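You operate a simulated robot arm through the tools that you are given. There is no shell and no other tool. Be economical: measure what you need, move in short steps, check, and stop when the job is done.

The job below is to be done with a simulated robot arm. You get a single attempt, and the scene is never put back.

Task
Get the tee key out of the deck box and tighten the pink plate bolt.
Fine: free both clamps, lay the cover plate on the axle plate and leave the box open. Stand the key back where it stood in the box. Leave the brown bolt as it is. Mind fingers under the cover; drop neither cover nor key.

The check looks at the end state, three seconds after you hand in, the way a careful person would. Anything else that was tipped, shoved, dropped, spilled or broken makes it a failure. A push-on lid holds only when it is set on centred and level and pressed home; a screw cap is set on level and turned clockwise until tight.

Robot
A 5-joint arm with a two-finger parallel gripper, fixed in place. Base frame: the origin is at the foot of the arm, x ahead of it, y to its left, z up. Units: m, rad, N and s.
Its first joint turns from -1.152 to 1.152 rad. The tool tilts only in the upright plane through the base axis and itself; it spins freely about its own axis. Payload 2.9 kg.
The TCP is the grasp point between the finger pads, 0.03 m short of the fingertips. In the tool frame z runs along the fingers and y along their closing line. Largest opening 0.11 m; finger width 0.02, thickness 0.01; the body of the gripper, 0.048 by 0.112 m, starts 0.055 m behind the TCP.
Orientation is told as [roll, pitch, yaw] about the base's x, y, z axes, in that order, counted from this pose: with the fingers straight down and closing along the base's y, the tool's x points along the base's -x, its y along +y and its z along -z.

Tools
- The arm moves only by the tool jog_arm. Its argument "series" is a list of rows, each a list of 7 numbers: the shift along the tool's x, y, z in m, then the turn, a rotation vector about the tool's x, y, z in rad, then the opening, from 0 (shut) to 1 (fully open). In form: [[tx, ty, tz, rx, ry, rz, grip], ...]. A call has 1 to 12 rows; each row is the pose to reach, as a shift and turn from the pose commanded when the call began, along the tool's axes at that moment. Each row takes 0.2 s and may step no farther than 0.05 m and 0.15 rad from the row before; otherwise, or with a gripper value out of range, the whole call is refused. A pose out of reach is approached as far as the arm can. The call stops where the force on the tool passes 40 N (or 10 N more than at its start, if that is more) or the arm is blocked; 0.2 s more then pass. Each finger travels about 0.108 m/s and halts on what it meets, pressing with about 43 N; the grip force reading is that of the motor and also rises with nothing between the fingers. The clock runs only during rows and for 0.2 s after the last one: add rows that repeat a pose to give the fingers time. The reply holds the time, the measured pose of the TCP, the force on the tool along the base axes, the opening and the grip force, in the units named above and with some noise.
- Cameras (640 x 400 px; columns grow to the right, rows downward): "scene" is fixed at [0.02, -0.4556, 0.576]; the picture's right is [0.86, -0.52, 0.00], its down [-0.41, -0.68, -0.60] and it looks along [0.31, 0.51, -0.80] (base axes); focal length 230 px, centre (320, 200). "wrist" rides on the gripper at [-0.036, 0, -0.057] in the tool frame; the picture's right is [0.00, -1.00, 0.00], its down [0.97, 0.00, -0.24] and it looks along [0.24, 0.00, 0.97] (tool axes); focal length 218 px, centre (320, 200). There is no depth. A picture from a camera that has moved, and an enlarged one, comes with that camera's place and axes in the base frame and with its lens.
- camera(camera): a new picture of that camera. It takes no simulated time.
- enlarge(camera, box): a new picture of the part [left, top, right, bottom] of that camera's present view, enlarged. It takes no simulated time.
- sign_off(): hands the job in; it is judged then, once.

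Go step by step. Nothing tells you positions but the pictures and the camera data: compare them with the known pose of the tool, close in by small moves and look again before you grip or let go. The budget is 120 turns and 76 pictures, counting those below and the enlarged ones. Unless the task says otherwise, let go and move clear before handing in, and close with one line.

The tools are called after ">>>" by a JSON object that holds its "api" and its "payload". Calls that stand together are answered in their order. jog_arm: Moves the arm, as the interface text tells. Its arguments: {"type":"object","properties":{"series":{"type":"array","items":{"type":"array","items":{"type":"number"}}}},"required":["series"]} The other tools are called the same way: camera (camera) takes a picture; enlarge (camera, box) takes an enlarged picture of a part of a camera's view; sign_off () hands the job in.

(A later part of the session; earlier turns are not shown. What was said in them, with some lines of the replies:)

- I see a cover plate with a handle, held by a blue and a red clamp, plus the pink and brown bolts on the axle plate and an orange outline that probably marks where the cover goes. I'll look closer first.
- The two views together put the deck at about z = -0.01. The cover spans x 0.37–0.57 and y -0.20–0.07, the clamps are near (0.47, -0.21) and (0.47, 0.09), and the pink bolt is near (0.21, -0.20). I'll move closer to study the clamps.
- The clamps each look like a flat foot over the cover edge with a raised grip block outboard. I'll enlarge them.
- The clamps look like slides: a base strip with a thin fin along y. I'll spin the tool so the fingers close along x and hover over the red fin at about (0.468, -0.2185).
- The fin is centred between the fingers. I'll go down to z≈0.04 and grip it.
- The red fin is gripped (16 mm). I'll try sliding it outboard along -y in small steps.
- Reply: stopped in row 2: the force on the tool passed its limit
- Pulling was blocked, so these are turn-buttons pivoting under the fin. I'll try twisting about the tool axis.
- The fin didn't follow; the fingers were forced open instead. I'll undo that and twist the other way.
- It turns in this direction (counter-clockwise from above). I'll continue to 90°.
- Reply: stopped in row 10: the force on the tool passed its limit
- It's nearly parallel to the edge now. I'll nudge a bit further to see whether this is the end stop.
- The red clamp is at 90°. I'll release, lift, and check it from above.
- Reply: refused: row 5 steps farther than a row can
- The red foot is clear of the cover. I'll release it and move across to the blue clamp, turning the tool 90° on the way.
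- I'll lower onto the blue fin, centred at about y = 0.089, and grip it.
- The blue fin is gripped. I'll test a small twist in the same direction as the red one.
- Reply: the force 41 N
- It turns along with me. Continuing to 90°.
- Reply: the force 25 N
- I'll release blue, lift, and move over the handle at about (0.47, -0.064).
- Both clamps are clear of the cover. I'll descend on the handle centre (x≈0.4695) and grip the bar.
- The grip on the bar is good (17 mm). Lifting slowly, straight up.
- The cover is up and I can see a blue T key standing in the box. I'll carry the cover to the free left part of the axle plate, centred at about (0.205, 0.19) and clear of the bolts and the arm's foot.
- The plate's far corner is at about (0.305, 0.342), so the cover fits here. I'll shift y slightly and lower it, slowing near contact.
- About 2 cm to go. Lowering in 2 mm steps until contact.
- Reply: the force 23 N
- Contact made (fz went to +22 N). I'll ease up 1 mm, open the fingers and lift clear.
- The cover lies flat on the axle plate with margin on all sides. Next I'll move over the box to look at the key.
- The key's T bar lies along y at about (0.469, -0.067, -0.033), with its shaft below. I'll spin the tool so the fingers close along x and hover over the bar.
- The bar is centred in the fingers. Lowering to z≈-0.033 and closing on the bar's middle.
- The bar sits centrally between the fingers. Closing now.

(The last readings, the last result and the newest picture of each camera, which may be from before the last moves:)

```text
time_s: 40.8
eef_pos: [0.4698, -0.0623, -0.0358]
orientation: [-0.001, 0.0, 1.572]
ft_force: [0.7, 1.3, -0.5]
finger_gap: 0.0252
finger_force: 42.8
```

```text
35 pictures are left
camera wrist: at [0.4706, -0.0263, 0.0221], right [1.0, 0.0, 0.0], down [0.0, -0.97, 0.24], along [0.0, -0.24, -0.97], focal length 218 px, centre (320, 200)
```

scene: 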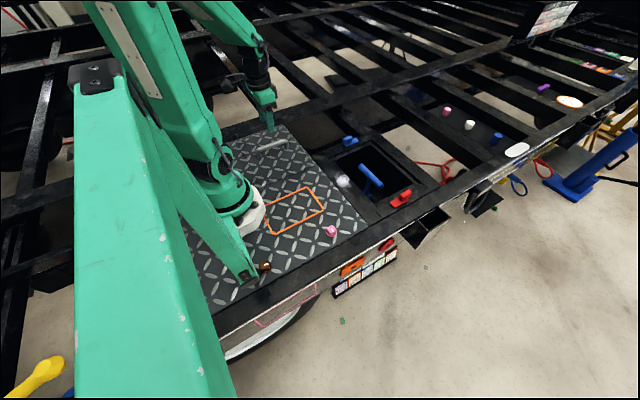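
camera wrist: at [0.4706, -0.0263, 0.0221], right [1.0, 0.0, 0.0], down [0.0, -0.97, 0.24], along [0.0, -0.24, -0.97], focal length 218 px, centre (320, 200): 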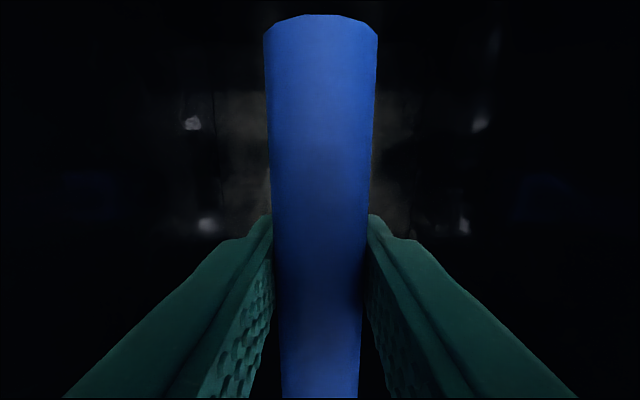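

The key is held at (0.470, -0.0625, -0.036), yaw 1.572, and I'll remember that as its standing pose. Lifting straight up.

>>> {"api": "jog_arm", "payload": {"series": [[0, 0, -0.006, 0, 0, 0, 0.1], [0, 0, -0.02, 0, 0, 0, 0.1], [0, 0, -0.04, 0, 0, 0, 0.1], [0, 0, -0.065, 0, 0, 0, 0.1], [0, 0, -0.09, 0, 0, 0, 0.1], [0, 0, -0.115, 0, 0, 0, 0.1], [0, 0, -0.14, 0, 0, 0, 0.1], [0, 0, -0.165, 0, 0, 0, 0.1], [0, 0, -0.19, 0, 0, 0, 0.1], [0, 0, -0.215, 0, 0, 0, 0.1], [0, 0, -0.235, 0, 0, 0, 0.1]]}}

>>> {"api": "enlarge", "payload": {"camera": "scene", "box": [325, 65, 465, 215]}}

```text
time_s: 43.2
eef_pos: [0.4708, -0.0631, 0.1997]
orientation: [0.0, 0.001, 1.572]
ft_force: [0.6, -0.2, -3.0]
finger_gap: 0.0252
finger_force: 43.2
```

```text
2.67 times, centred on (395, 140) of scene
camera zoom: at [0.02, -0.4556, 0.576], right [0.86, -0.52, 0.0], down [-0.41, -0.68, -0.6], along [0.31, 0.51, -0.8], focal length 613 px, centre (120, 360)
```

zoom: 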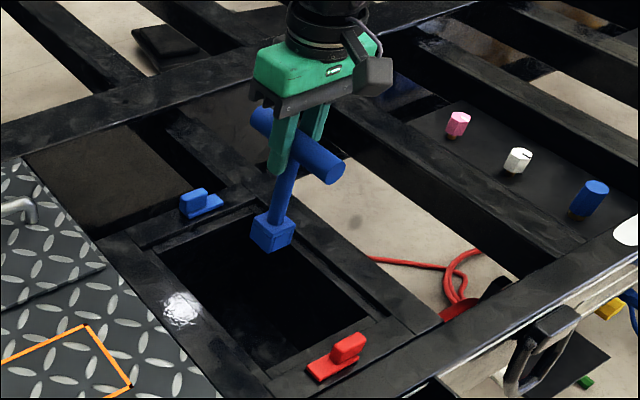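

The key has a square socket block at its foot. I'll zoom on it and on the pink bolt head to compare orientations.

>>> {"api": "enlarge", "payload": {"camera": "scene", "box": [370, 100, 410, 130]}}

>>> {"api": "enlarge", "payload": {"camera": "scene", "box": [311, 216, 351, 246]}}

```text
13.33 times, centred on (390, 115) of scene
camera zoom: at [0.02, -0.4556, 0.576], right [0.86, -0.52, 0.0], down [-0.41, -0.68, -0.6], along [0.31, 0.51, -0.8], focal length 3066 px, centre (-613, 1333)
```

zoom: 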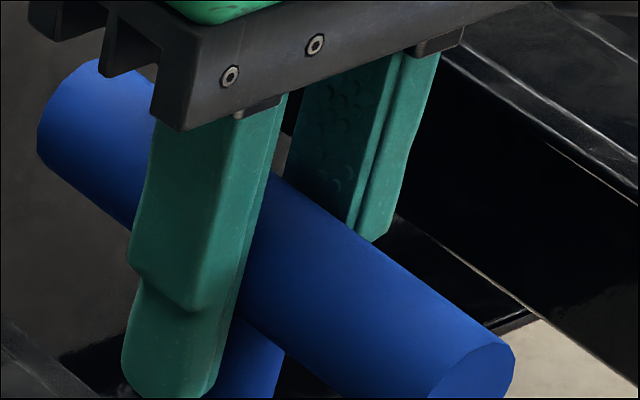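

```text
13.33 times, centred on (331, 231) of scene
camera zoom: at [0.02, -0.4556, 0.576], right [0.86, -0.52, 0.0], down [-0.41, -0.68, -0.6], along [0.31, 0.51, -0.8], focal length 3066 px, centre (173, -213)
```

zoom: 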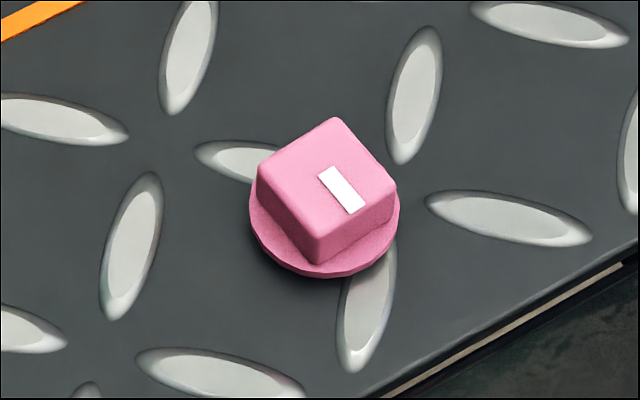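

The pink head is a square of about 20 mm centred near (0.2135, -0.200), turned roughly 3–5° counter-clockwise. Next is the socket block and the brown bolt for comparison.

>>> {"api": "enlarge", "payload": {"camera": "scene", "box": [368, 125, 408, 165]}}

>>> {"api": "camera", "payload": {"camera": "wrist"}}

```text
10.00 times, centred on (388, 145) of scene
camera zoom: at [0.02, -0.4556, 0.576], right [0.86, -0.52, 0.0], down [-0.41, -0.68, -0.6], along [0.31, 0.51, -0.8], focal length 2299 px, centre (-360, 750)
```

zoom: 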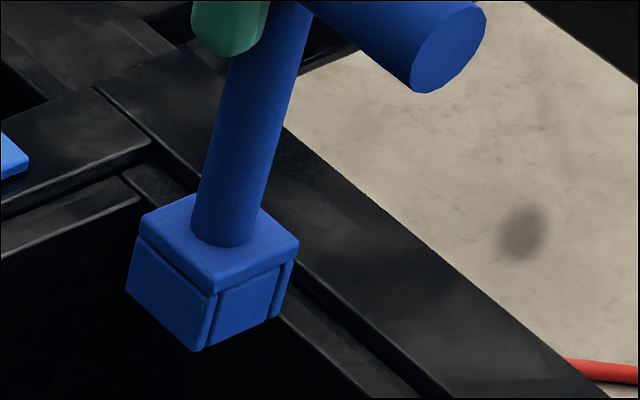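

```text
30 pictures are left
camera wrist: at [0.4705, -0.0265, 0.257], right [1.0, 0.0, 0.0], down [0.0, -0.97, 0.24], along [0.0, -0.24, -0.97], focal length 218 px, centre (320, 200)
```

wrist: 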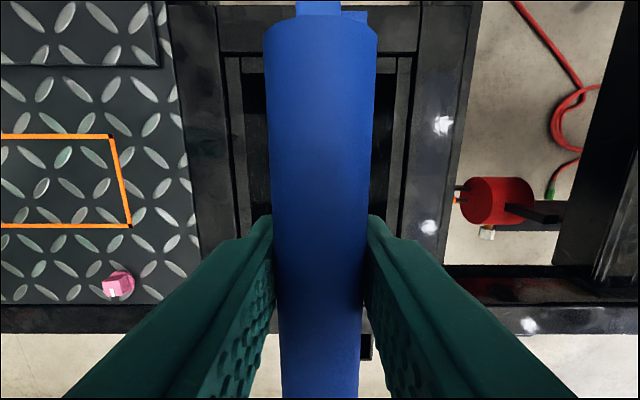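

The socket block is a square of about 35 mm, aligned with the axes and centred under the TCP, with its bottom about 0.135 m below the TCP. I'll carry the key to above the pink bolt at (0.2135, -0.200).

>>> {"api": "jog_arm", "payload": {"series": [[0.006, 0.011, 0, 0, 0, 0, 0.1], [0.017, 0.032, 0, 0, 0, 0, 0.1], [0.03, 0.056, 0, 0, 0, 0, 0.1], [0.043, 0.081, 0, 0, 0, 0, 0.1], [0.056, 0.105, 0, 0, 0, 0, 0.1], [0.069, 0.13, 0, 0, 0, 0, 0.1], [0.082, 0.154, 0, 0, 0, 0, 0.1], [0.095, 0.178, 0, 0, 0, -0.02, 0.1], [0.108, 0.203, 0, 0, 0, -0.03, 0.1], [0.12, 0.225, 0, 0, 0, -0.04, 0.1], [0.131, 0.245, 0, 0, 0, -0.05, 0.1], [0.137, 0.2565, 0, 0, 0, -0.05, 0.1]]}}

>>> {"api": "camera", "payload": {"camera": "scene"}}

```text
time_s: 45.8
eef_pos: [0.2121, -0.1997, 0.1986]
orientation: [0.002, 0.0, 1.621]
ft_force: [0.7, 0.1, -2.8]
finger_gap: 0.0251
finger_force: 42.8
```

```text
29 pictures are left
```

scene: 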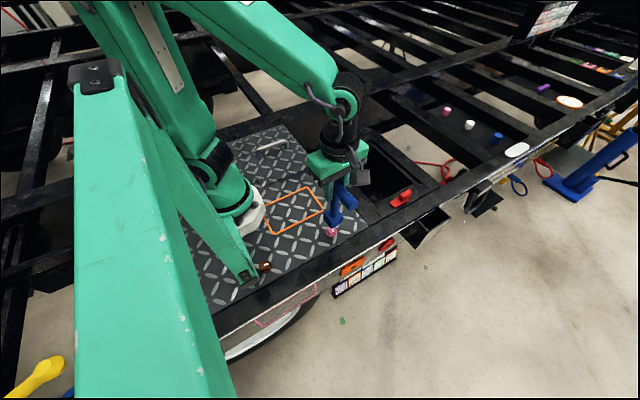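

The key hangs over the bolt. Lowering to just above it and zooming in.

>>> {"api": "jog_arm", "payload": {"series": [[0, 0, 0.015, 0, 0, 0, 0.1], [0, 0, 0.03, 0, 0, 0, 0.1], [0, 0, 0.035, 0, 0, 0, 0.1]]}}

>>> {"api": "enlarge", "payload": {"camera": "scene", "box": [307, 206, 355, 246]}}

```text
time_s: 46.6
eef_pos: [0.212, -0.1987, 0.1654]
orientation: [0.001, 0.0, 1.622]
ft_force: [-0.2, 0.9, -3.5]
finger_gap: 0.0252
finger_force: 43.0
```

```text
10.00 times, centred on (331, 226) of scene
camera zoom: at [0.02, -0.4556, 0.576], right [0.86, -0.52, 0.0], down [-0.41, -0.68, -0.6], along [0.31, 0.51, -0.8], focal length 2299 px, centre (210, -60)
```

zoom: 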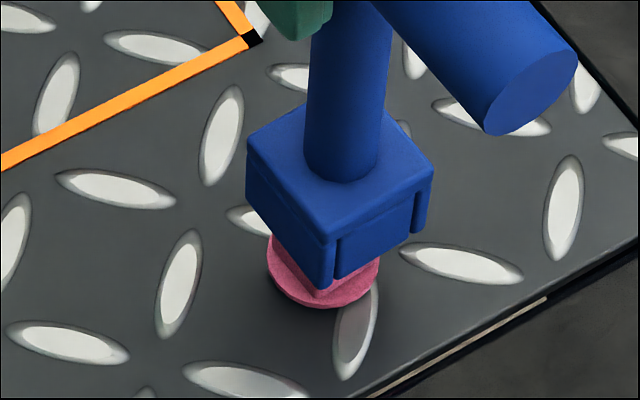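

The block and bolt head match in angle, but the key is about 2 mm too far along the picture's right. I'll correct by (-1.6, +0.9) mm and descend gently.

>>> {"api": "jog_arm", "payload": {"series": [[-0.0009, 0.0016, 0, 0, 0, 0, 0.1], [-0.0009, 0.0016, 0.003, 0, 0, 0, 0.1], [-0.0009, 0.0016, 0.006, 0, 0, 0, 0.1], [-0.0009, 0.0016, 0.009, 0, 0, 0, 0.1], [-0.0009, 0.0016, 0.012, 0, 0, 0, 0.1], [-0.0009, 0.0016, 0.015, 0, 0, 0, 0.1]]}}

>>> {"api": "enlarge", "payload": {"camera": "scene", "box": [307, 206, 355, 246]}}

```text
time_s: 48.0
eef_pos: [0.2108, -0.1996, 0.149]
orientation: [0.0, 0.0, 1.62]
ft_force: [1.4, -0.6, -2.7]
finger_gap: 0.0251
finger_force: 43.0
```

```text
10.00 times, centred on (331, 226) of scene
camera zoom: at [0.02, -0.4556, 0.576], right [0.86, -0.52, 0.0], down [-0.41, -0.68, -0.6], along [0.31, 0.51, -0.8], focal length 2299 px, centre (210, -60)
```

zoom: 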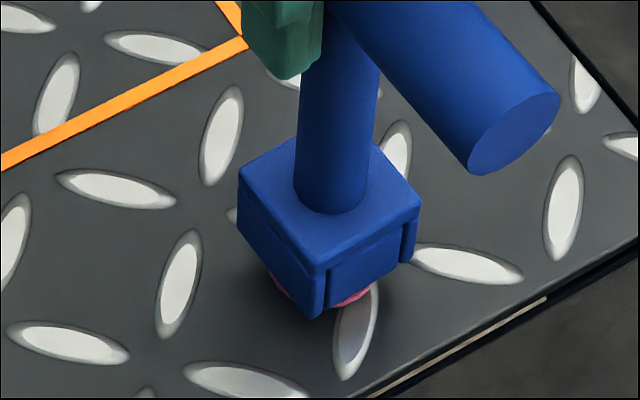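

The lateral alignment now looks right. Continuing the slow descent.

>>> {"api": "jog_arm", "payload": {"series": [[0, 0, 0.003, 0, 0, 0, 0.1], [0, 0, 0.006, 0, 0, 0, 0.1], [0, 0, 0.009, 0, 0, 0, 0.1], [0, 0, 0.012, 0, 0, 0, 0.1]]}}

>>> {"api": "enlarge", "payload": {"camera": "scene", "box": [307, 206, 355, 246]}}

```text
time_s: 49.0
eef_pos: [0.2094, -0.1987, 0.1373]
orientation: [0.001, -0.001, 1.622]
ft_force: [-0.3, 0.2, -3.2]
finger_gap: 0.0251
finger_force: 42.8
```

```text
10.00 times, centred on (331, 226) of scene
camera zoom: at [0.02, -0.4556, 0.576], right [0.86, -0.52, 0.0], down [-0.41, -0.68, -0.6], along [0.31, 0.51, -0.8], focal length 2299 px, centre (210, -60)
```

zoom: 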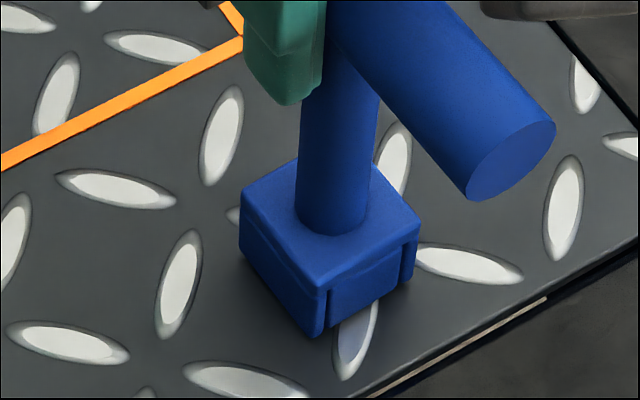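

The socket appears to be sliding over the head with no resistance. A little further, until it seats.

>>> {"api": "jog_arm", "payload": {"series": [[0, 0, 0.002, 0, 0, 0, 0.1], [0, 0, 0.004, 0, 0, 0, 0.1], [0, 0, 0.006, 0, 0, 0, 0.1], [0, 0, 0.008, 0, 0, 0, 0.1]]}}

```text
time_s: 50.0
eef_pos: [0.214, -0.1998, 0.1311]
orientation: [-0.004, 0.004, 1.62]
ft_force: [0.4, -1.9, 35.5]
finger_gap: 0.0254
finger_force: 42.7
```

Seated firmly (35 N down, TCP at z≈0.131). I'll ease the pressure and start turning clockwise.

>>> {"api": "jog_arm", "payload": {"series": [[0, 0, -0.002, 0, 0, 0, 0.1], [0, 0, -0.002, 0, 0, 0.1, 0.1], [0, 0, -0.002, 0, 0, 0.2, 0.1], [0, 0, -0.002, 0, 0, 0.3, 0.1], [0, 0, -0.002, 0, 0, 0.4, 0.1]]}}

>>> {"api": "enlarge", "payload": {"camera": "scene", "box": [300, 176, 380, 246]}}

```text
time_s: 51.2
eef_pos: [0.2097, -0.1984, 0.1315]
orientation: [0.003, 0.0, 1.22]
ft_force: [0.6, -0.4, -2.9]
finger_gap: 0.0254
finger_force: 42.8
```

```text
5.71 times, centred on (340, 211) of scene
camera zoom: at [0.02, -0.4556, 0.576], right [0.86, -0.52, 0.0], down [-0.41, -0.68, -0.6], along [0.31, 0.51, -0.8], focal length 1314 px, centre (206, 137)
```

zoom: 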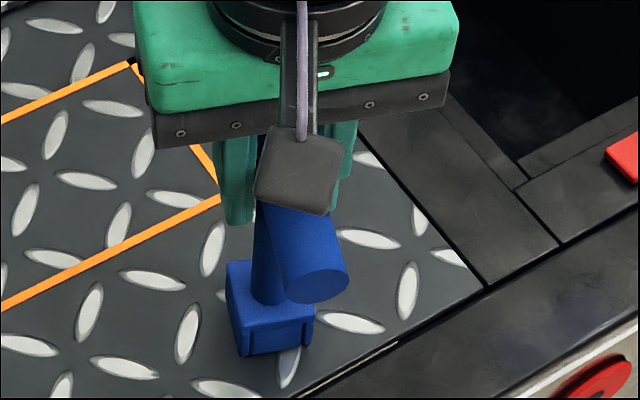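

The key turns freely. Continuing clockwise until it resists.

>>> {"api": "jog_arm", "payload": {"series": [[0, 0, 0, 0, 0, 0.1, 0.1], [0, 0, 0, 0, 0, 0.2, 0.1], [0, 0, 0, 0, 0, 0.3, 0.1], [0, 0, 0, 0, 0, 0.4, 0.1], [0, 0, 0, 0, 0, 0.5, 0.1], [0, 0, 0, 0, 0, 0.6, 0.1], [0, 0, 0, 0, 0, 0.7, 0.1], [0, 0, 0, 0, 0, 0.8, 0.1]]}}

```text
time_s: 53.0
eef_pos: [0.2107, -0.1985, 0.1313]
orientation: [0.002, 0.001, 0.419]
ft_force: [-5.0, -7.3, -3.3]
finger_gap: 0.0255
finger_force: 43.3
```

>>> {"api": "jog_arm", "payload": {"series": [[0, 0, 0, 0, 0, 0.1, 0.1], [0, 0, 0, 0, 0, 0.2, 0.1], [0, 0, 0, 0, 0, 0.3, 0.1], [0, 0, 0, 0, 0, 0.4, 0.1]]}}

>>> {"api": "enlarge", "payload": {"camera": "scene", "box": [300, 176, 380, 246]}}

```text
time_s: 54.0
eef_pos: [0.2115, -0.1991, 0.1323]
orientation: [0.0, -0.002, 0.019]
ft_force: [1.7, -4.7, -4.8]
finger_gap: 0.0252
finger_force: 42.6
```

```text
5.71 times, centred on (340, 211) of scene
camera zoom: at [0.02, -0.4556, 0.5759], right [0.86, -0.52, 0.0], down [-0.41, -0.68, -0.6], along [0.31, 0.51, -0.8], focal length 1314 px, centre (206, 137)
```

zoom: 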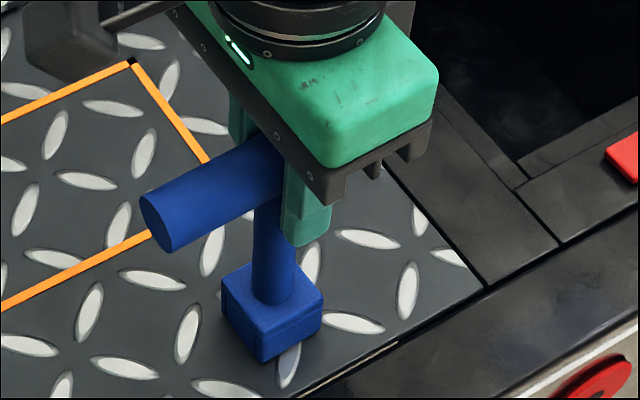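

A quarter turn so far. Continuing clockwise.

>>> {"api": "jog_arm", "payload": {"series": [[0, 0, 0, 0, 0, 0.1, 0.1], [0, 0, 0, 0, 0, 0.2, 0.1], [0, 0, 0, 0, 0, 0.3, 0.1], [0, 0, 0, 0, 0, 0.4, 0.1], [0, 0, 0, 0, 0, 0.5, 0.1], [0, 0, 0, 0, 0, 0.6, 0.1], [0, 0, 0, 0, 0, 0.7, 0.1], [0, 0, 0, 0, 0, 0.8, 0.1]]}}

```text
time_s: 55.8
eef_pos: [0.2115, -0.1984, 0.1307]
orientation: [0.0, -0.003, -0.772]
ft_force: [0.9, -14.8, 1.6]
finger_gap: 0.0402
finger_force: 42.6
```

The gap opened to 40 mm, so the key has stopped and the fingers are twisting on the bar. That looks like the bolt bottoming out; checking.

>>> {"api": "enlarge", "payload": {"camera": "scene", "box": [300, 176, 380, 246]}}

>>> {"api": "camera", "payload": {"camera": "wrist"}}

```text
5.71 times, centred on (340, 211) of scene
camera zoom: at [0.02, -0.4556, 0.576], right [0.86, -0.52, 0.0], down [-0.41, -0.68, -0.6], along [0.31, 0.51, -0.8], focal length 1314 px, centre (206, 137)
```

zoom: 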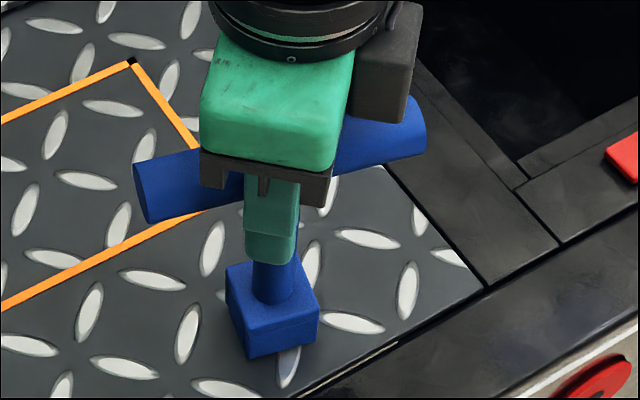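

```text
22 pictures are left
camera wrist: at [0.2385, -0.2235, 0.1887], right [-0.7, -0.72, 0.0], down [-0.7, 0.68, 0.24], along [-0.17, 0.17, -0.97], focal length 218 px, centre (320, 200)
```

wrist: 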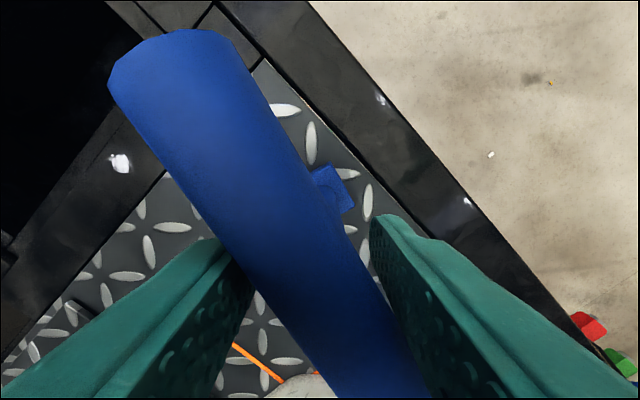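

The bar lags the gripper by about 0.5 rad. I'll back the fingers off until they sit flat on the bar again.

>>> {"api": "jog_arm", "payload": {"series": [[0, 0, 0, 0, 0, -0.1, 0.1], [0, 0, 0, 0, 0, -0.2, 0.1], [0, 0, 0, 0, 0, -0.3, 0.1], [0, 0, 0, 0, 0, -0.3, 0.1]]}}

```text
time_s: 56.8
eef_pos: [0.2101, -0.1992, 0.1318]
orientation: [0.002, 0.003, -0.478]
ft_force: [-7.3, -4.8, 5.5]
finger_gap: 0.0318
finger_force: 42.9
```

>>> {"api": "jog_arm", "payload": {"series": [[0, 0, 0, 0, 0, -0.1, 0.1], [0, 0, 0, 0, 0, -0.2, 0.1], [0, 0, 0, 0, 0, -0.2, 0.1]]}}

```text
time_s: 57.6
eef_pos: [0.211, -0.1978, 0.1296]
orientation: [-0.001, 0.003, -0.275]
ft_force: [-1.8, -4.9, -9.0]
finger_gap: 0.027
finger_force: 42.4
```

The key stopped at about -0.2 rad, after roughly 1.8 rad of turning. I'll twist firmly once more to confirm it stalls at the same place.

>>> {"api": "jog_arm", "payload": {"series": [[0, 0, 0, 0, 0, 0.12, 0.0], [0, 0, 0, 0, 0, 0.24, 0.0], [0, 0, 0, 0, 0, 0.36, 0.0], [0, 0, 0, 0, 0, 0.36, 0.0]]}}

>>> {"api": "enlarge", "payload": {"camera": "scene", "box": [300, 176, 380, 246]}}

```text
time_s: 58.6
eef_pos: [0.2112, -0.199, 0.1323]
orientation: [0.001, 0.0, -0.635]
ft_force: [0.9, -9.0, -6.6]
finger_gap: 0.0359
finger_force: 43.1
```

```text
5.71 times, centred on (340, 211) of scene
camera zoom: at [0.02, -0.4556, 0.5759], right [0.86, -0.52, 0.0], down [-0.41, -0.68, -0.6], along [0.31, 0.51, -0.8], focal length 1314 px, centre (206, 137)
```

zoom: 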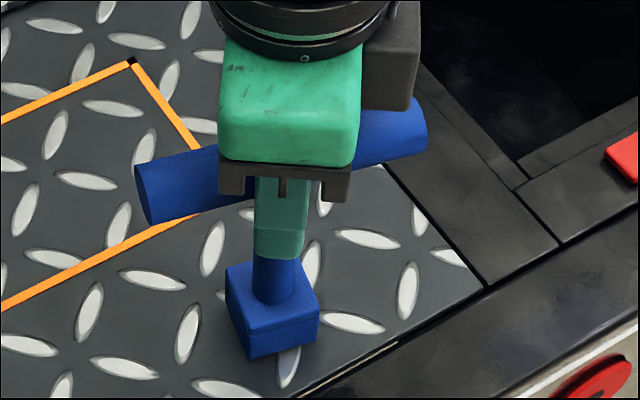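

It stalls at the same spot, so the bolt is tight. I'll re-align the fingers flat on the bar and lift the key off.

>>> {"api": "jog_arm", "payload": {"series": [[0, 0, 0, 0, 0, -0.12, 0.1], [0, 0, 0, 0, 0, -0.24, 0.1], [0, 0, 0, 0, 0, -0.35, 0.1], [0, 0, 0, 0, 0, -0.42, 0.1], [0, 0, 0, 0, 0, -0.42, 0.1]]}}

```text
time_s: 59.8
eef_pos: [0.2103, -0.1983, 0.1316]
orientation: [-0.001, 0.0, -0.217]
ft_force: [-2.6, -4.9, -0.3]
finger_gap: 0.0255
finger_force: 42.9
```

>>> {"api": "jog_arm", "payload": {"series": [[0, 0, -0.004, 0, 0, 0, 0.1], [0, 0, -0.01, 0, 0, 0, 0.1], [0, 0, -0.018, 0, 0, 0, 0.1], [0, 0, -0.028, 0, 0, 0, 0.1], [0, 0, -0.045, 0, 0, 0, 0.1], [0, 0, -0.065, 0, 0, 0, 0.1], [0, 0, -0.075, 0, 0, 0, 0.1]]}}

>>> {"api": "enlarge", "payload": {"camera": "scene", "box": [300, 156, 390, 246]}}

>>> {"api": "enlarge", "payload": {"camera": "scene", "box": [311, 216, 351, 246]}}

```text
time_s: 61.4
eef_pos: [0.2119, -0.1982, 0.2062]
orientation: [0.002, 0.002, -0.219]
ft_force: [-0.2, -0.1, -1.8]
finger_gap: 0.0252
finger_force: 43.1
```

```text
4.44 times, centred on (345, 201) of scene
camera zoom: at [0.02, -0.4556, 0.576], right [0.86, -0.52, 0.0], down [-0.41, -0.68, -0.6], along [0.31, 0.51, -0.8], focal length 1022 px, centre (209, 196)
```

zoom: 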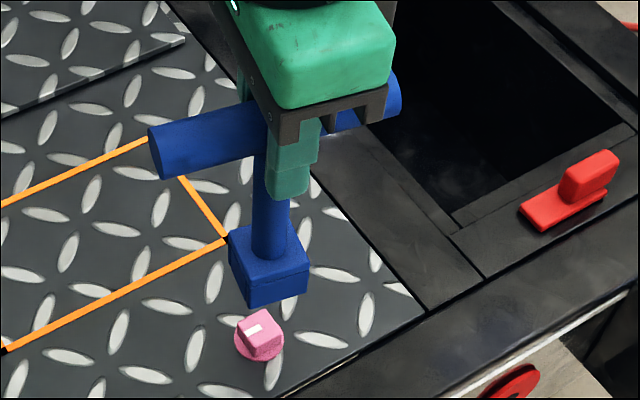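

```text
13.33 times, centred on (331, 231) of scene
camera zoom: at [0.02, -0.4556, 0.576], right [0.86, -0.52, 0.0], down [-0.41, -0.68, -0.6], along [0.31, 0.51, -0.8], focal length 3066 px, centre (173, -213)
```

zoom: 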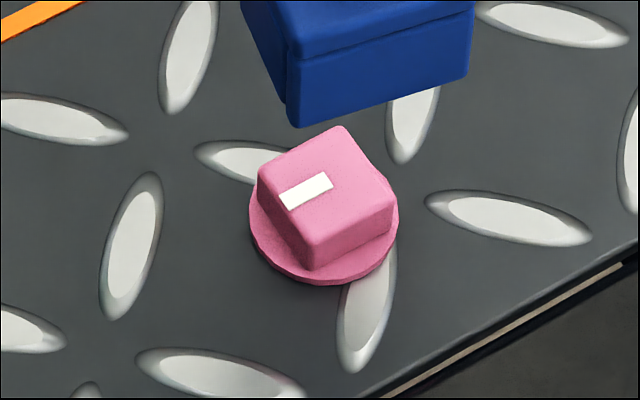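

The bolt head has turned about a quarter turn clockwise and sits a bit lower, so it is tight. I'll carry the key back over the box and restore its original yaw.

>>> {"api": "jog_arm", "payload": {"series": [[-0.0185, 0.0157, 0, 0, 0, -0.149, 0.1], [-0.0371, 0.0314, 0, 0, 0, -0.298, 0.1], [-0.0556, 0.0471, 0, 0, 0, -0.447, 0.1], [-0.0741, 0.0628, 0, 0, 0, -0.596, 0.1], [-0.0927, 0.0785, 0, 0, 0, -0.745, 0.1], [-0.1112, 0.0942, 0, 0, 0, -0.894, 0.1], [-0.1297, 0.11, 0, 0, 0, -1.043, 0.1], [-0.1483, 0.1257, 0, 0, 0, -1.192, 0.1], [-0.1668, 0.1414, 0, 0, 0, -1.341, 0.1], [-0.1853, 0.1571, 0, 0, 0, -1.49, 0.1], [-0.2039, 0.1728, 0, 0, 0, -1.639, 0.1], [-0.2224, 0.1885, 0, 0, 0, -1.788, 0.1]]}}

>>> {"api": "enlarge", "payload": {"camera": "scene", "box": [325, 65, 465, 215]}}

>>> {"api": "camera", "payload": {"camera": "wrist"}}

```text
time_s: 64.0
eef_pos: [0.468, -0.0618, 0.2067]
orientation: [0.003, -0.001, 1.572]
ft_force: [-0.4, -0.3, -3.0]
finger_gap: 0.0254
finger_force: 42.9
```

```text
2.67 times, centred on (395, 140) of scene
camera zoom: at [0.02, -0.4556, 0.576], right [0.86, -0.52, 0.0], down [-0.41, -0.68, -0.6], along [0.31, 0.51, -0.8], focal length 613 px, centre (120, 360)
```

zoom: 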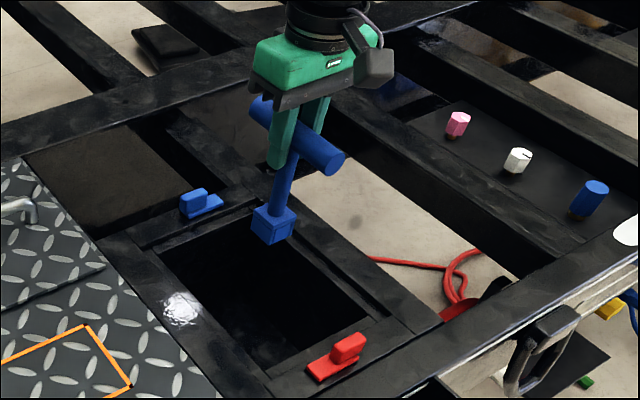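

```text
17 pictures are left
camera wrist: at [0.4687, -0.0258, 0.2644], right [1.0, 0.0, 0.0], down [0.0, -0.97, 0.24], along [0.0, -0.24, -0.97], focal length 218 px, centre (320, 200)
```

wrist: 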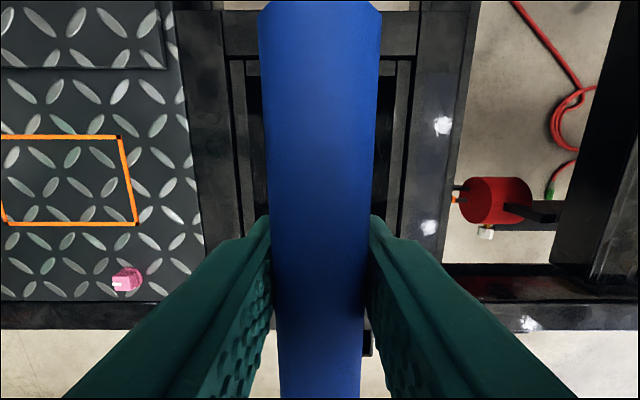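

The key hangs as before, about 3 mm higher in the grip. I'll correct x slightly and lower it into the box to just above the floor.

>>> {"api": "jog_arm", "payload": {"series": [[0.0006, -0.0016, 0.01, 0, 0, 0, 0.1], [0.0006, -0.0016, 0.035, 0, 0, 0, 0.1], [0.0006, -0.0016, 0.06, 0, 0, 0, 0.1], [0.0006, -0.0016, 0.085, 0, 0, 0, 0.1], [0.0006, -0.0016, 0.11, 0, 0, 0, 0.1], [0.0006, -0.0016, 0.135, 0, 0, 0, 0.1], [0.0006, -0.0016, 0.16, 0, 0, 0, 0.1], [0.0006, -0.0016, 0.185, 0, 0, 0, 0.1], [0.0006, -0.0016, 0.205, 0, 0, 0, 0.1], [0.0006, -0.0016, 0.218, 0, 0, 0, 0.1], [0.0006, -0.0016, 0.226, 0, 0, 0, 0.1]]}}

>>> {"api": "enlarge", "payload": {"camera": "scene", "box": [325, 125, 435, 215]}}

```text
time_s: 66.4
eef_pos: [0.4699, -0.063, -0.0198]
orientation: [0.0, 0.001, 1.57]
ft_force: [-0.1, -0.2, -3.8]
finger_gap: 0.0255
finger_force: 43.0
```

```text
4.44 times, centred on (380, 170) of scene
camera zoom: at [0.02, -0.4556, 0.576], right [0.86, -0.52, 0.0], down [-0.41, -0.68, -0.6], along [0.31, 0.51, -0.8], focal length 1022 px, centre (53, 333)
```

zoom: 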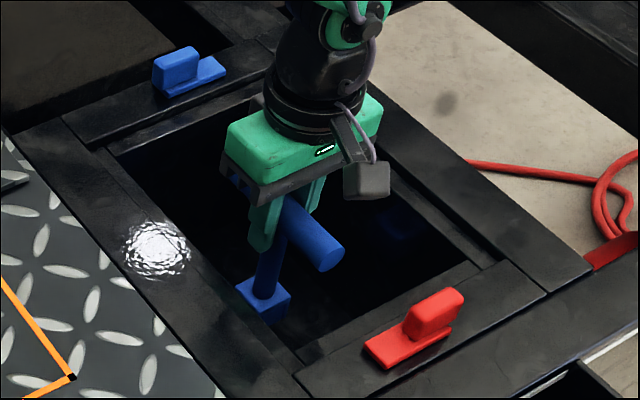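

Positions match the original picture. Lowering the last 2 cm gently until contact.

>>> {"api": "jog_arm", "payload": {"series": [[0, 0, 0.003, 0, 0, 0, 0.1], [0, 0, 0.006, 0, 0, 0, 0.1], [0, 0, 0.009, 0, 0, 0, 0.1], [0, 0, 0.012, 0, 0, 0, 0.1], [0, 0, 0.015, 0, 0, 0, 0.1]]}}

```text
time_s: 67.6
eef_pos: [0.4705, -0.0646, -0.0343]
orientation: [0.0, -0.001, 1.568]
ft_force: [0.0, -0.6, -2.7]
finger_gap: 0.0254
finger_force: 43.2
```

>>> {"api": "jog_arm", "payload": {"series": [[0, 0, 0.0015, 0, 0, 0, 0.1], [0, 0, 0.003, 0, 0, 0, 0.1], [0, 0, 0.0045, 0, 0, 0, 0.1], [0, 0, 0.0045, 0, 0, 0, 0.1]]}}

```text
time_s: 68.6
eef_pos: [0.4727, -0.0631, -0.038]
orientation: [-0.005, 0.001, 1.572]
ft_force: [0.5, 0.1, 19.0]
finger_gap: 0.0251
finger_force: 42.6
```

Contact at z≈-0.038, as expected for standing on the floor. Checking the image before letting go.

>>> {"api": "enlarge", "payload": {"camera": "scene", "box": [325, 125, 435, 215]}}

```text
4.44 times, centred on (380, 170) of scene
camera zoom: at [0.0199, -0.4556, 0.576], right [0.86, -0.52, 0.0], down [-0.41, -0.68, -0.6], along [0.31, 0.51, -0.8], focal length 1022 px, centre (53, 333)
```

zoom: 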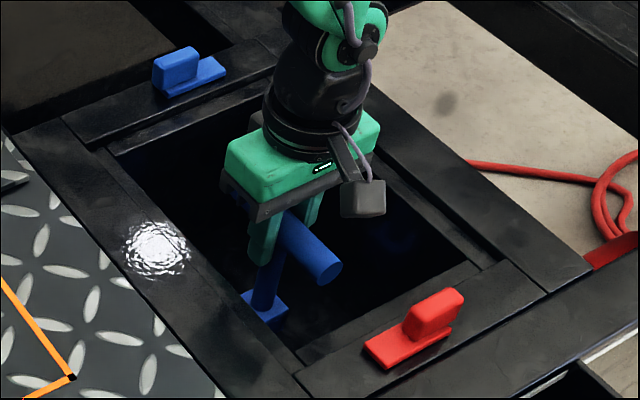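

It matches the original view. Easing the pressure, opening, and lifting straight up.

>>> {"api": "jog_arm", "payload": {"series": [[0, 0, -0.0015, 0, 0, 0, 0.1], [0, 0, -0.0015, 0, 0, 0, 0.3], [0, 0, -0.0015, 0, 0, 0, 0.5], [0, 0, -0.0015, 0, 0, 0, 0.6], [0, 0, -0.0015, 0, 0, 0, 0.6], [0, 0, -0.03, 0, 0, 0, 0.6], [0, 0, -0.07, 0, 0, 0, 0.6], [0, 0, -0.11, 0, 0, 0, 0.8], [0, 0, -0.15, 0, 0, 0, 1], [0, 0, -0.19, 0, 0, 0, 1], [0, 0, -0.23, 0, 0, 0, 1]]}}

>>> {"api": "enlarge", "payload": {"camera": "scene", "box": [325, 125, 435, 215]}}

>>> {"api": "camera", "payload": {"camera": "wrist"}}

>>> {"api": "camera", "payload": {"camera": "scene"}}

```text
time_s: 71.0
eef_pos: [0.4723, -0.0642, 0.1901]
orientation: [0.001, 0.0, 1.568]
ft_force: [0.2, 0.7, 0.2]
finger_gap: 0.1099
finger_force: 0.0
```

```text
4.44 times, centred on (380, 170) of scene
camera zoom: at [0.02, -0.4556, 0.576], right [0.86, -0.52, 0.0], down [-0.41, -0.68, -0.6], along [0.31, 0.51, -0.8], focal length 1022 px, centre (53, 333)
```

zoom: 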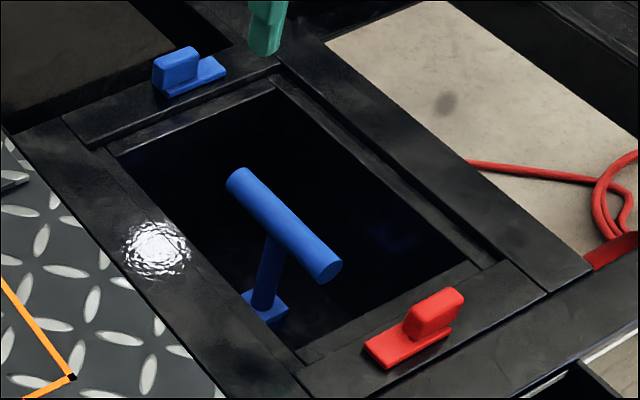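

```text
13 pictures are left
camera wrist: at [0.4731, -0.0271, 0.2487], right [1.0, 0.0, 0.0], down [0.0, -0.97, 0.24], along [0.0, -0.24, -0.97], focal length 218 px, centre (320, 200)
```

wrist: 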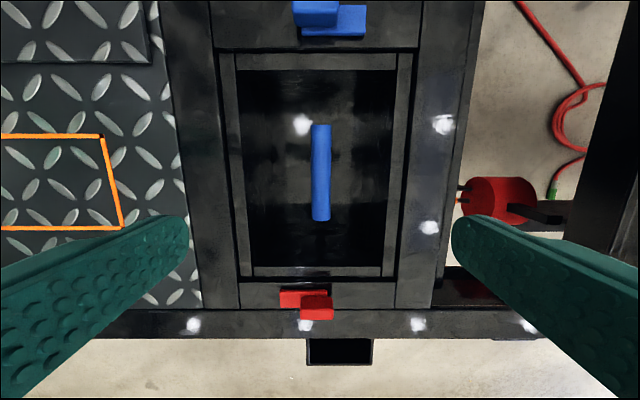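

```text
12 pictures are left
```

scene: 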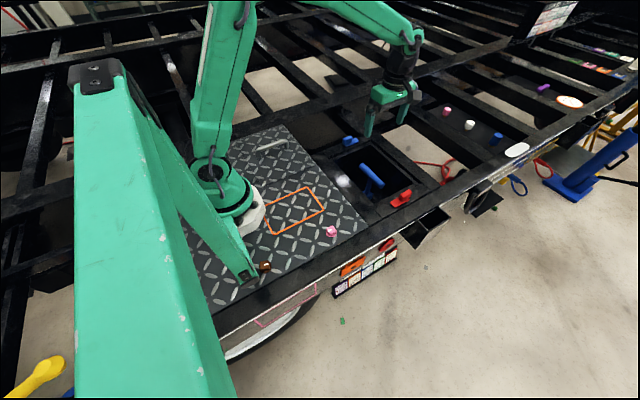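

The key stands upright in its original place with the box open. Both clamps are swung clear, the cover lies flat on the axle plate, the pink bolt is tight and the brown one untouched. The arm is clear, so I'm handing in.

>>> {"api": "sign_off", "payload": {}}

```text
The job is handed in.
```

The pink bolt is tight: it turned about a quarter turn clockwise and then stalled twice at the same point. The key is back standing in the open box within about 3 mm of its original spot, both clamps are free, the cover lies on the axle plate, and the brown bolt was left alone.
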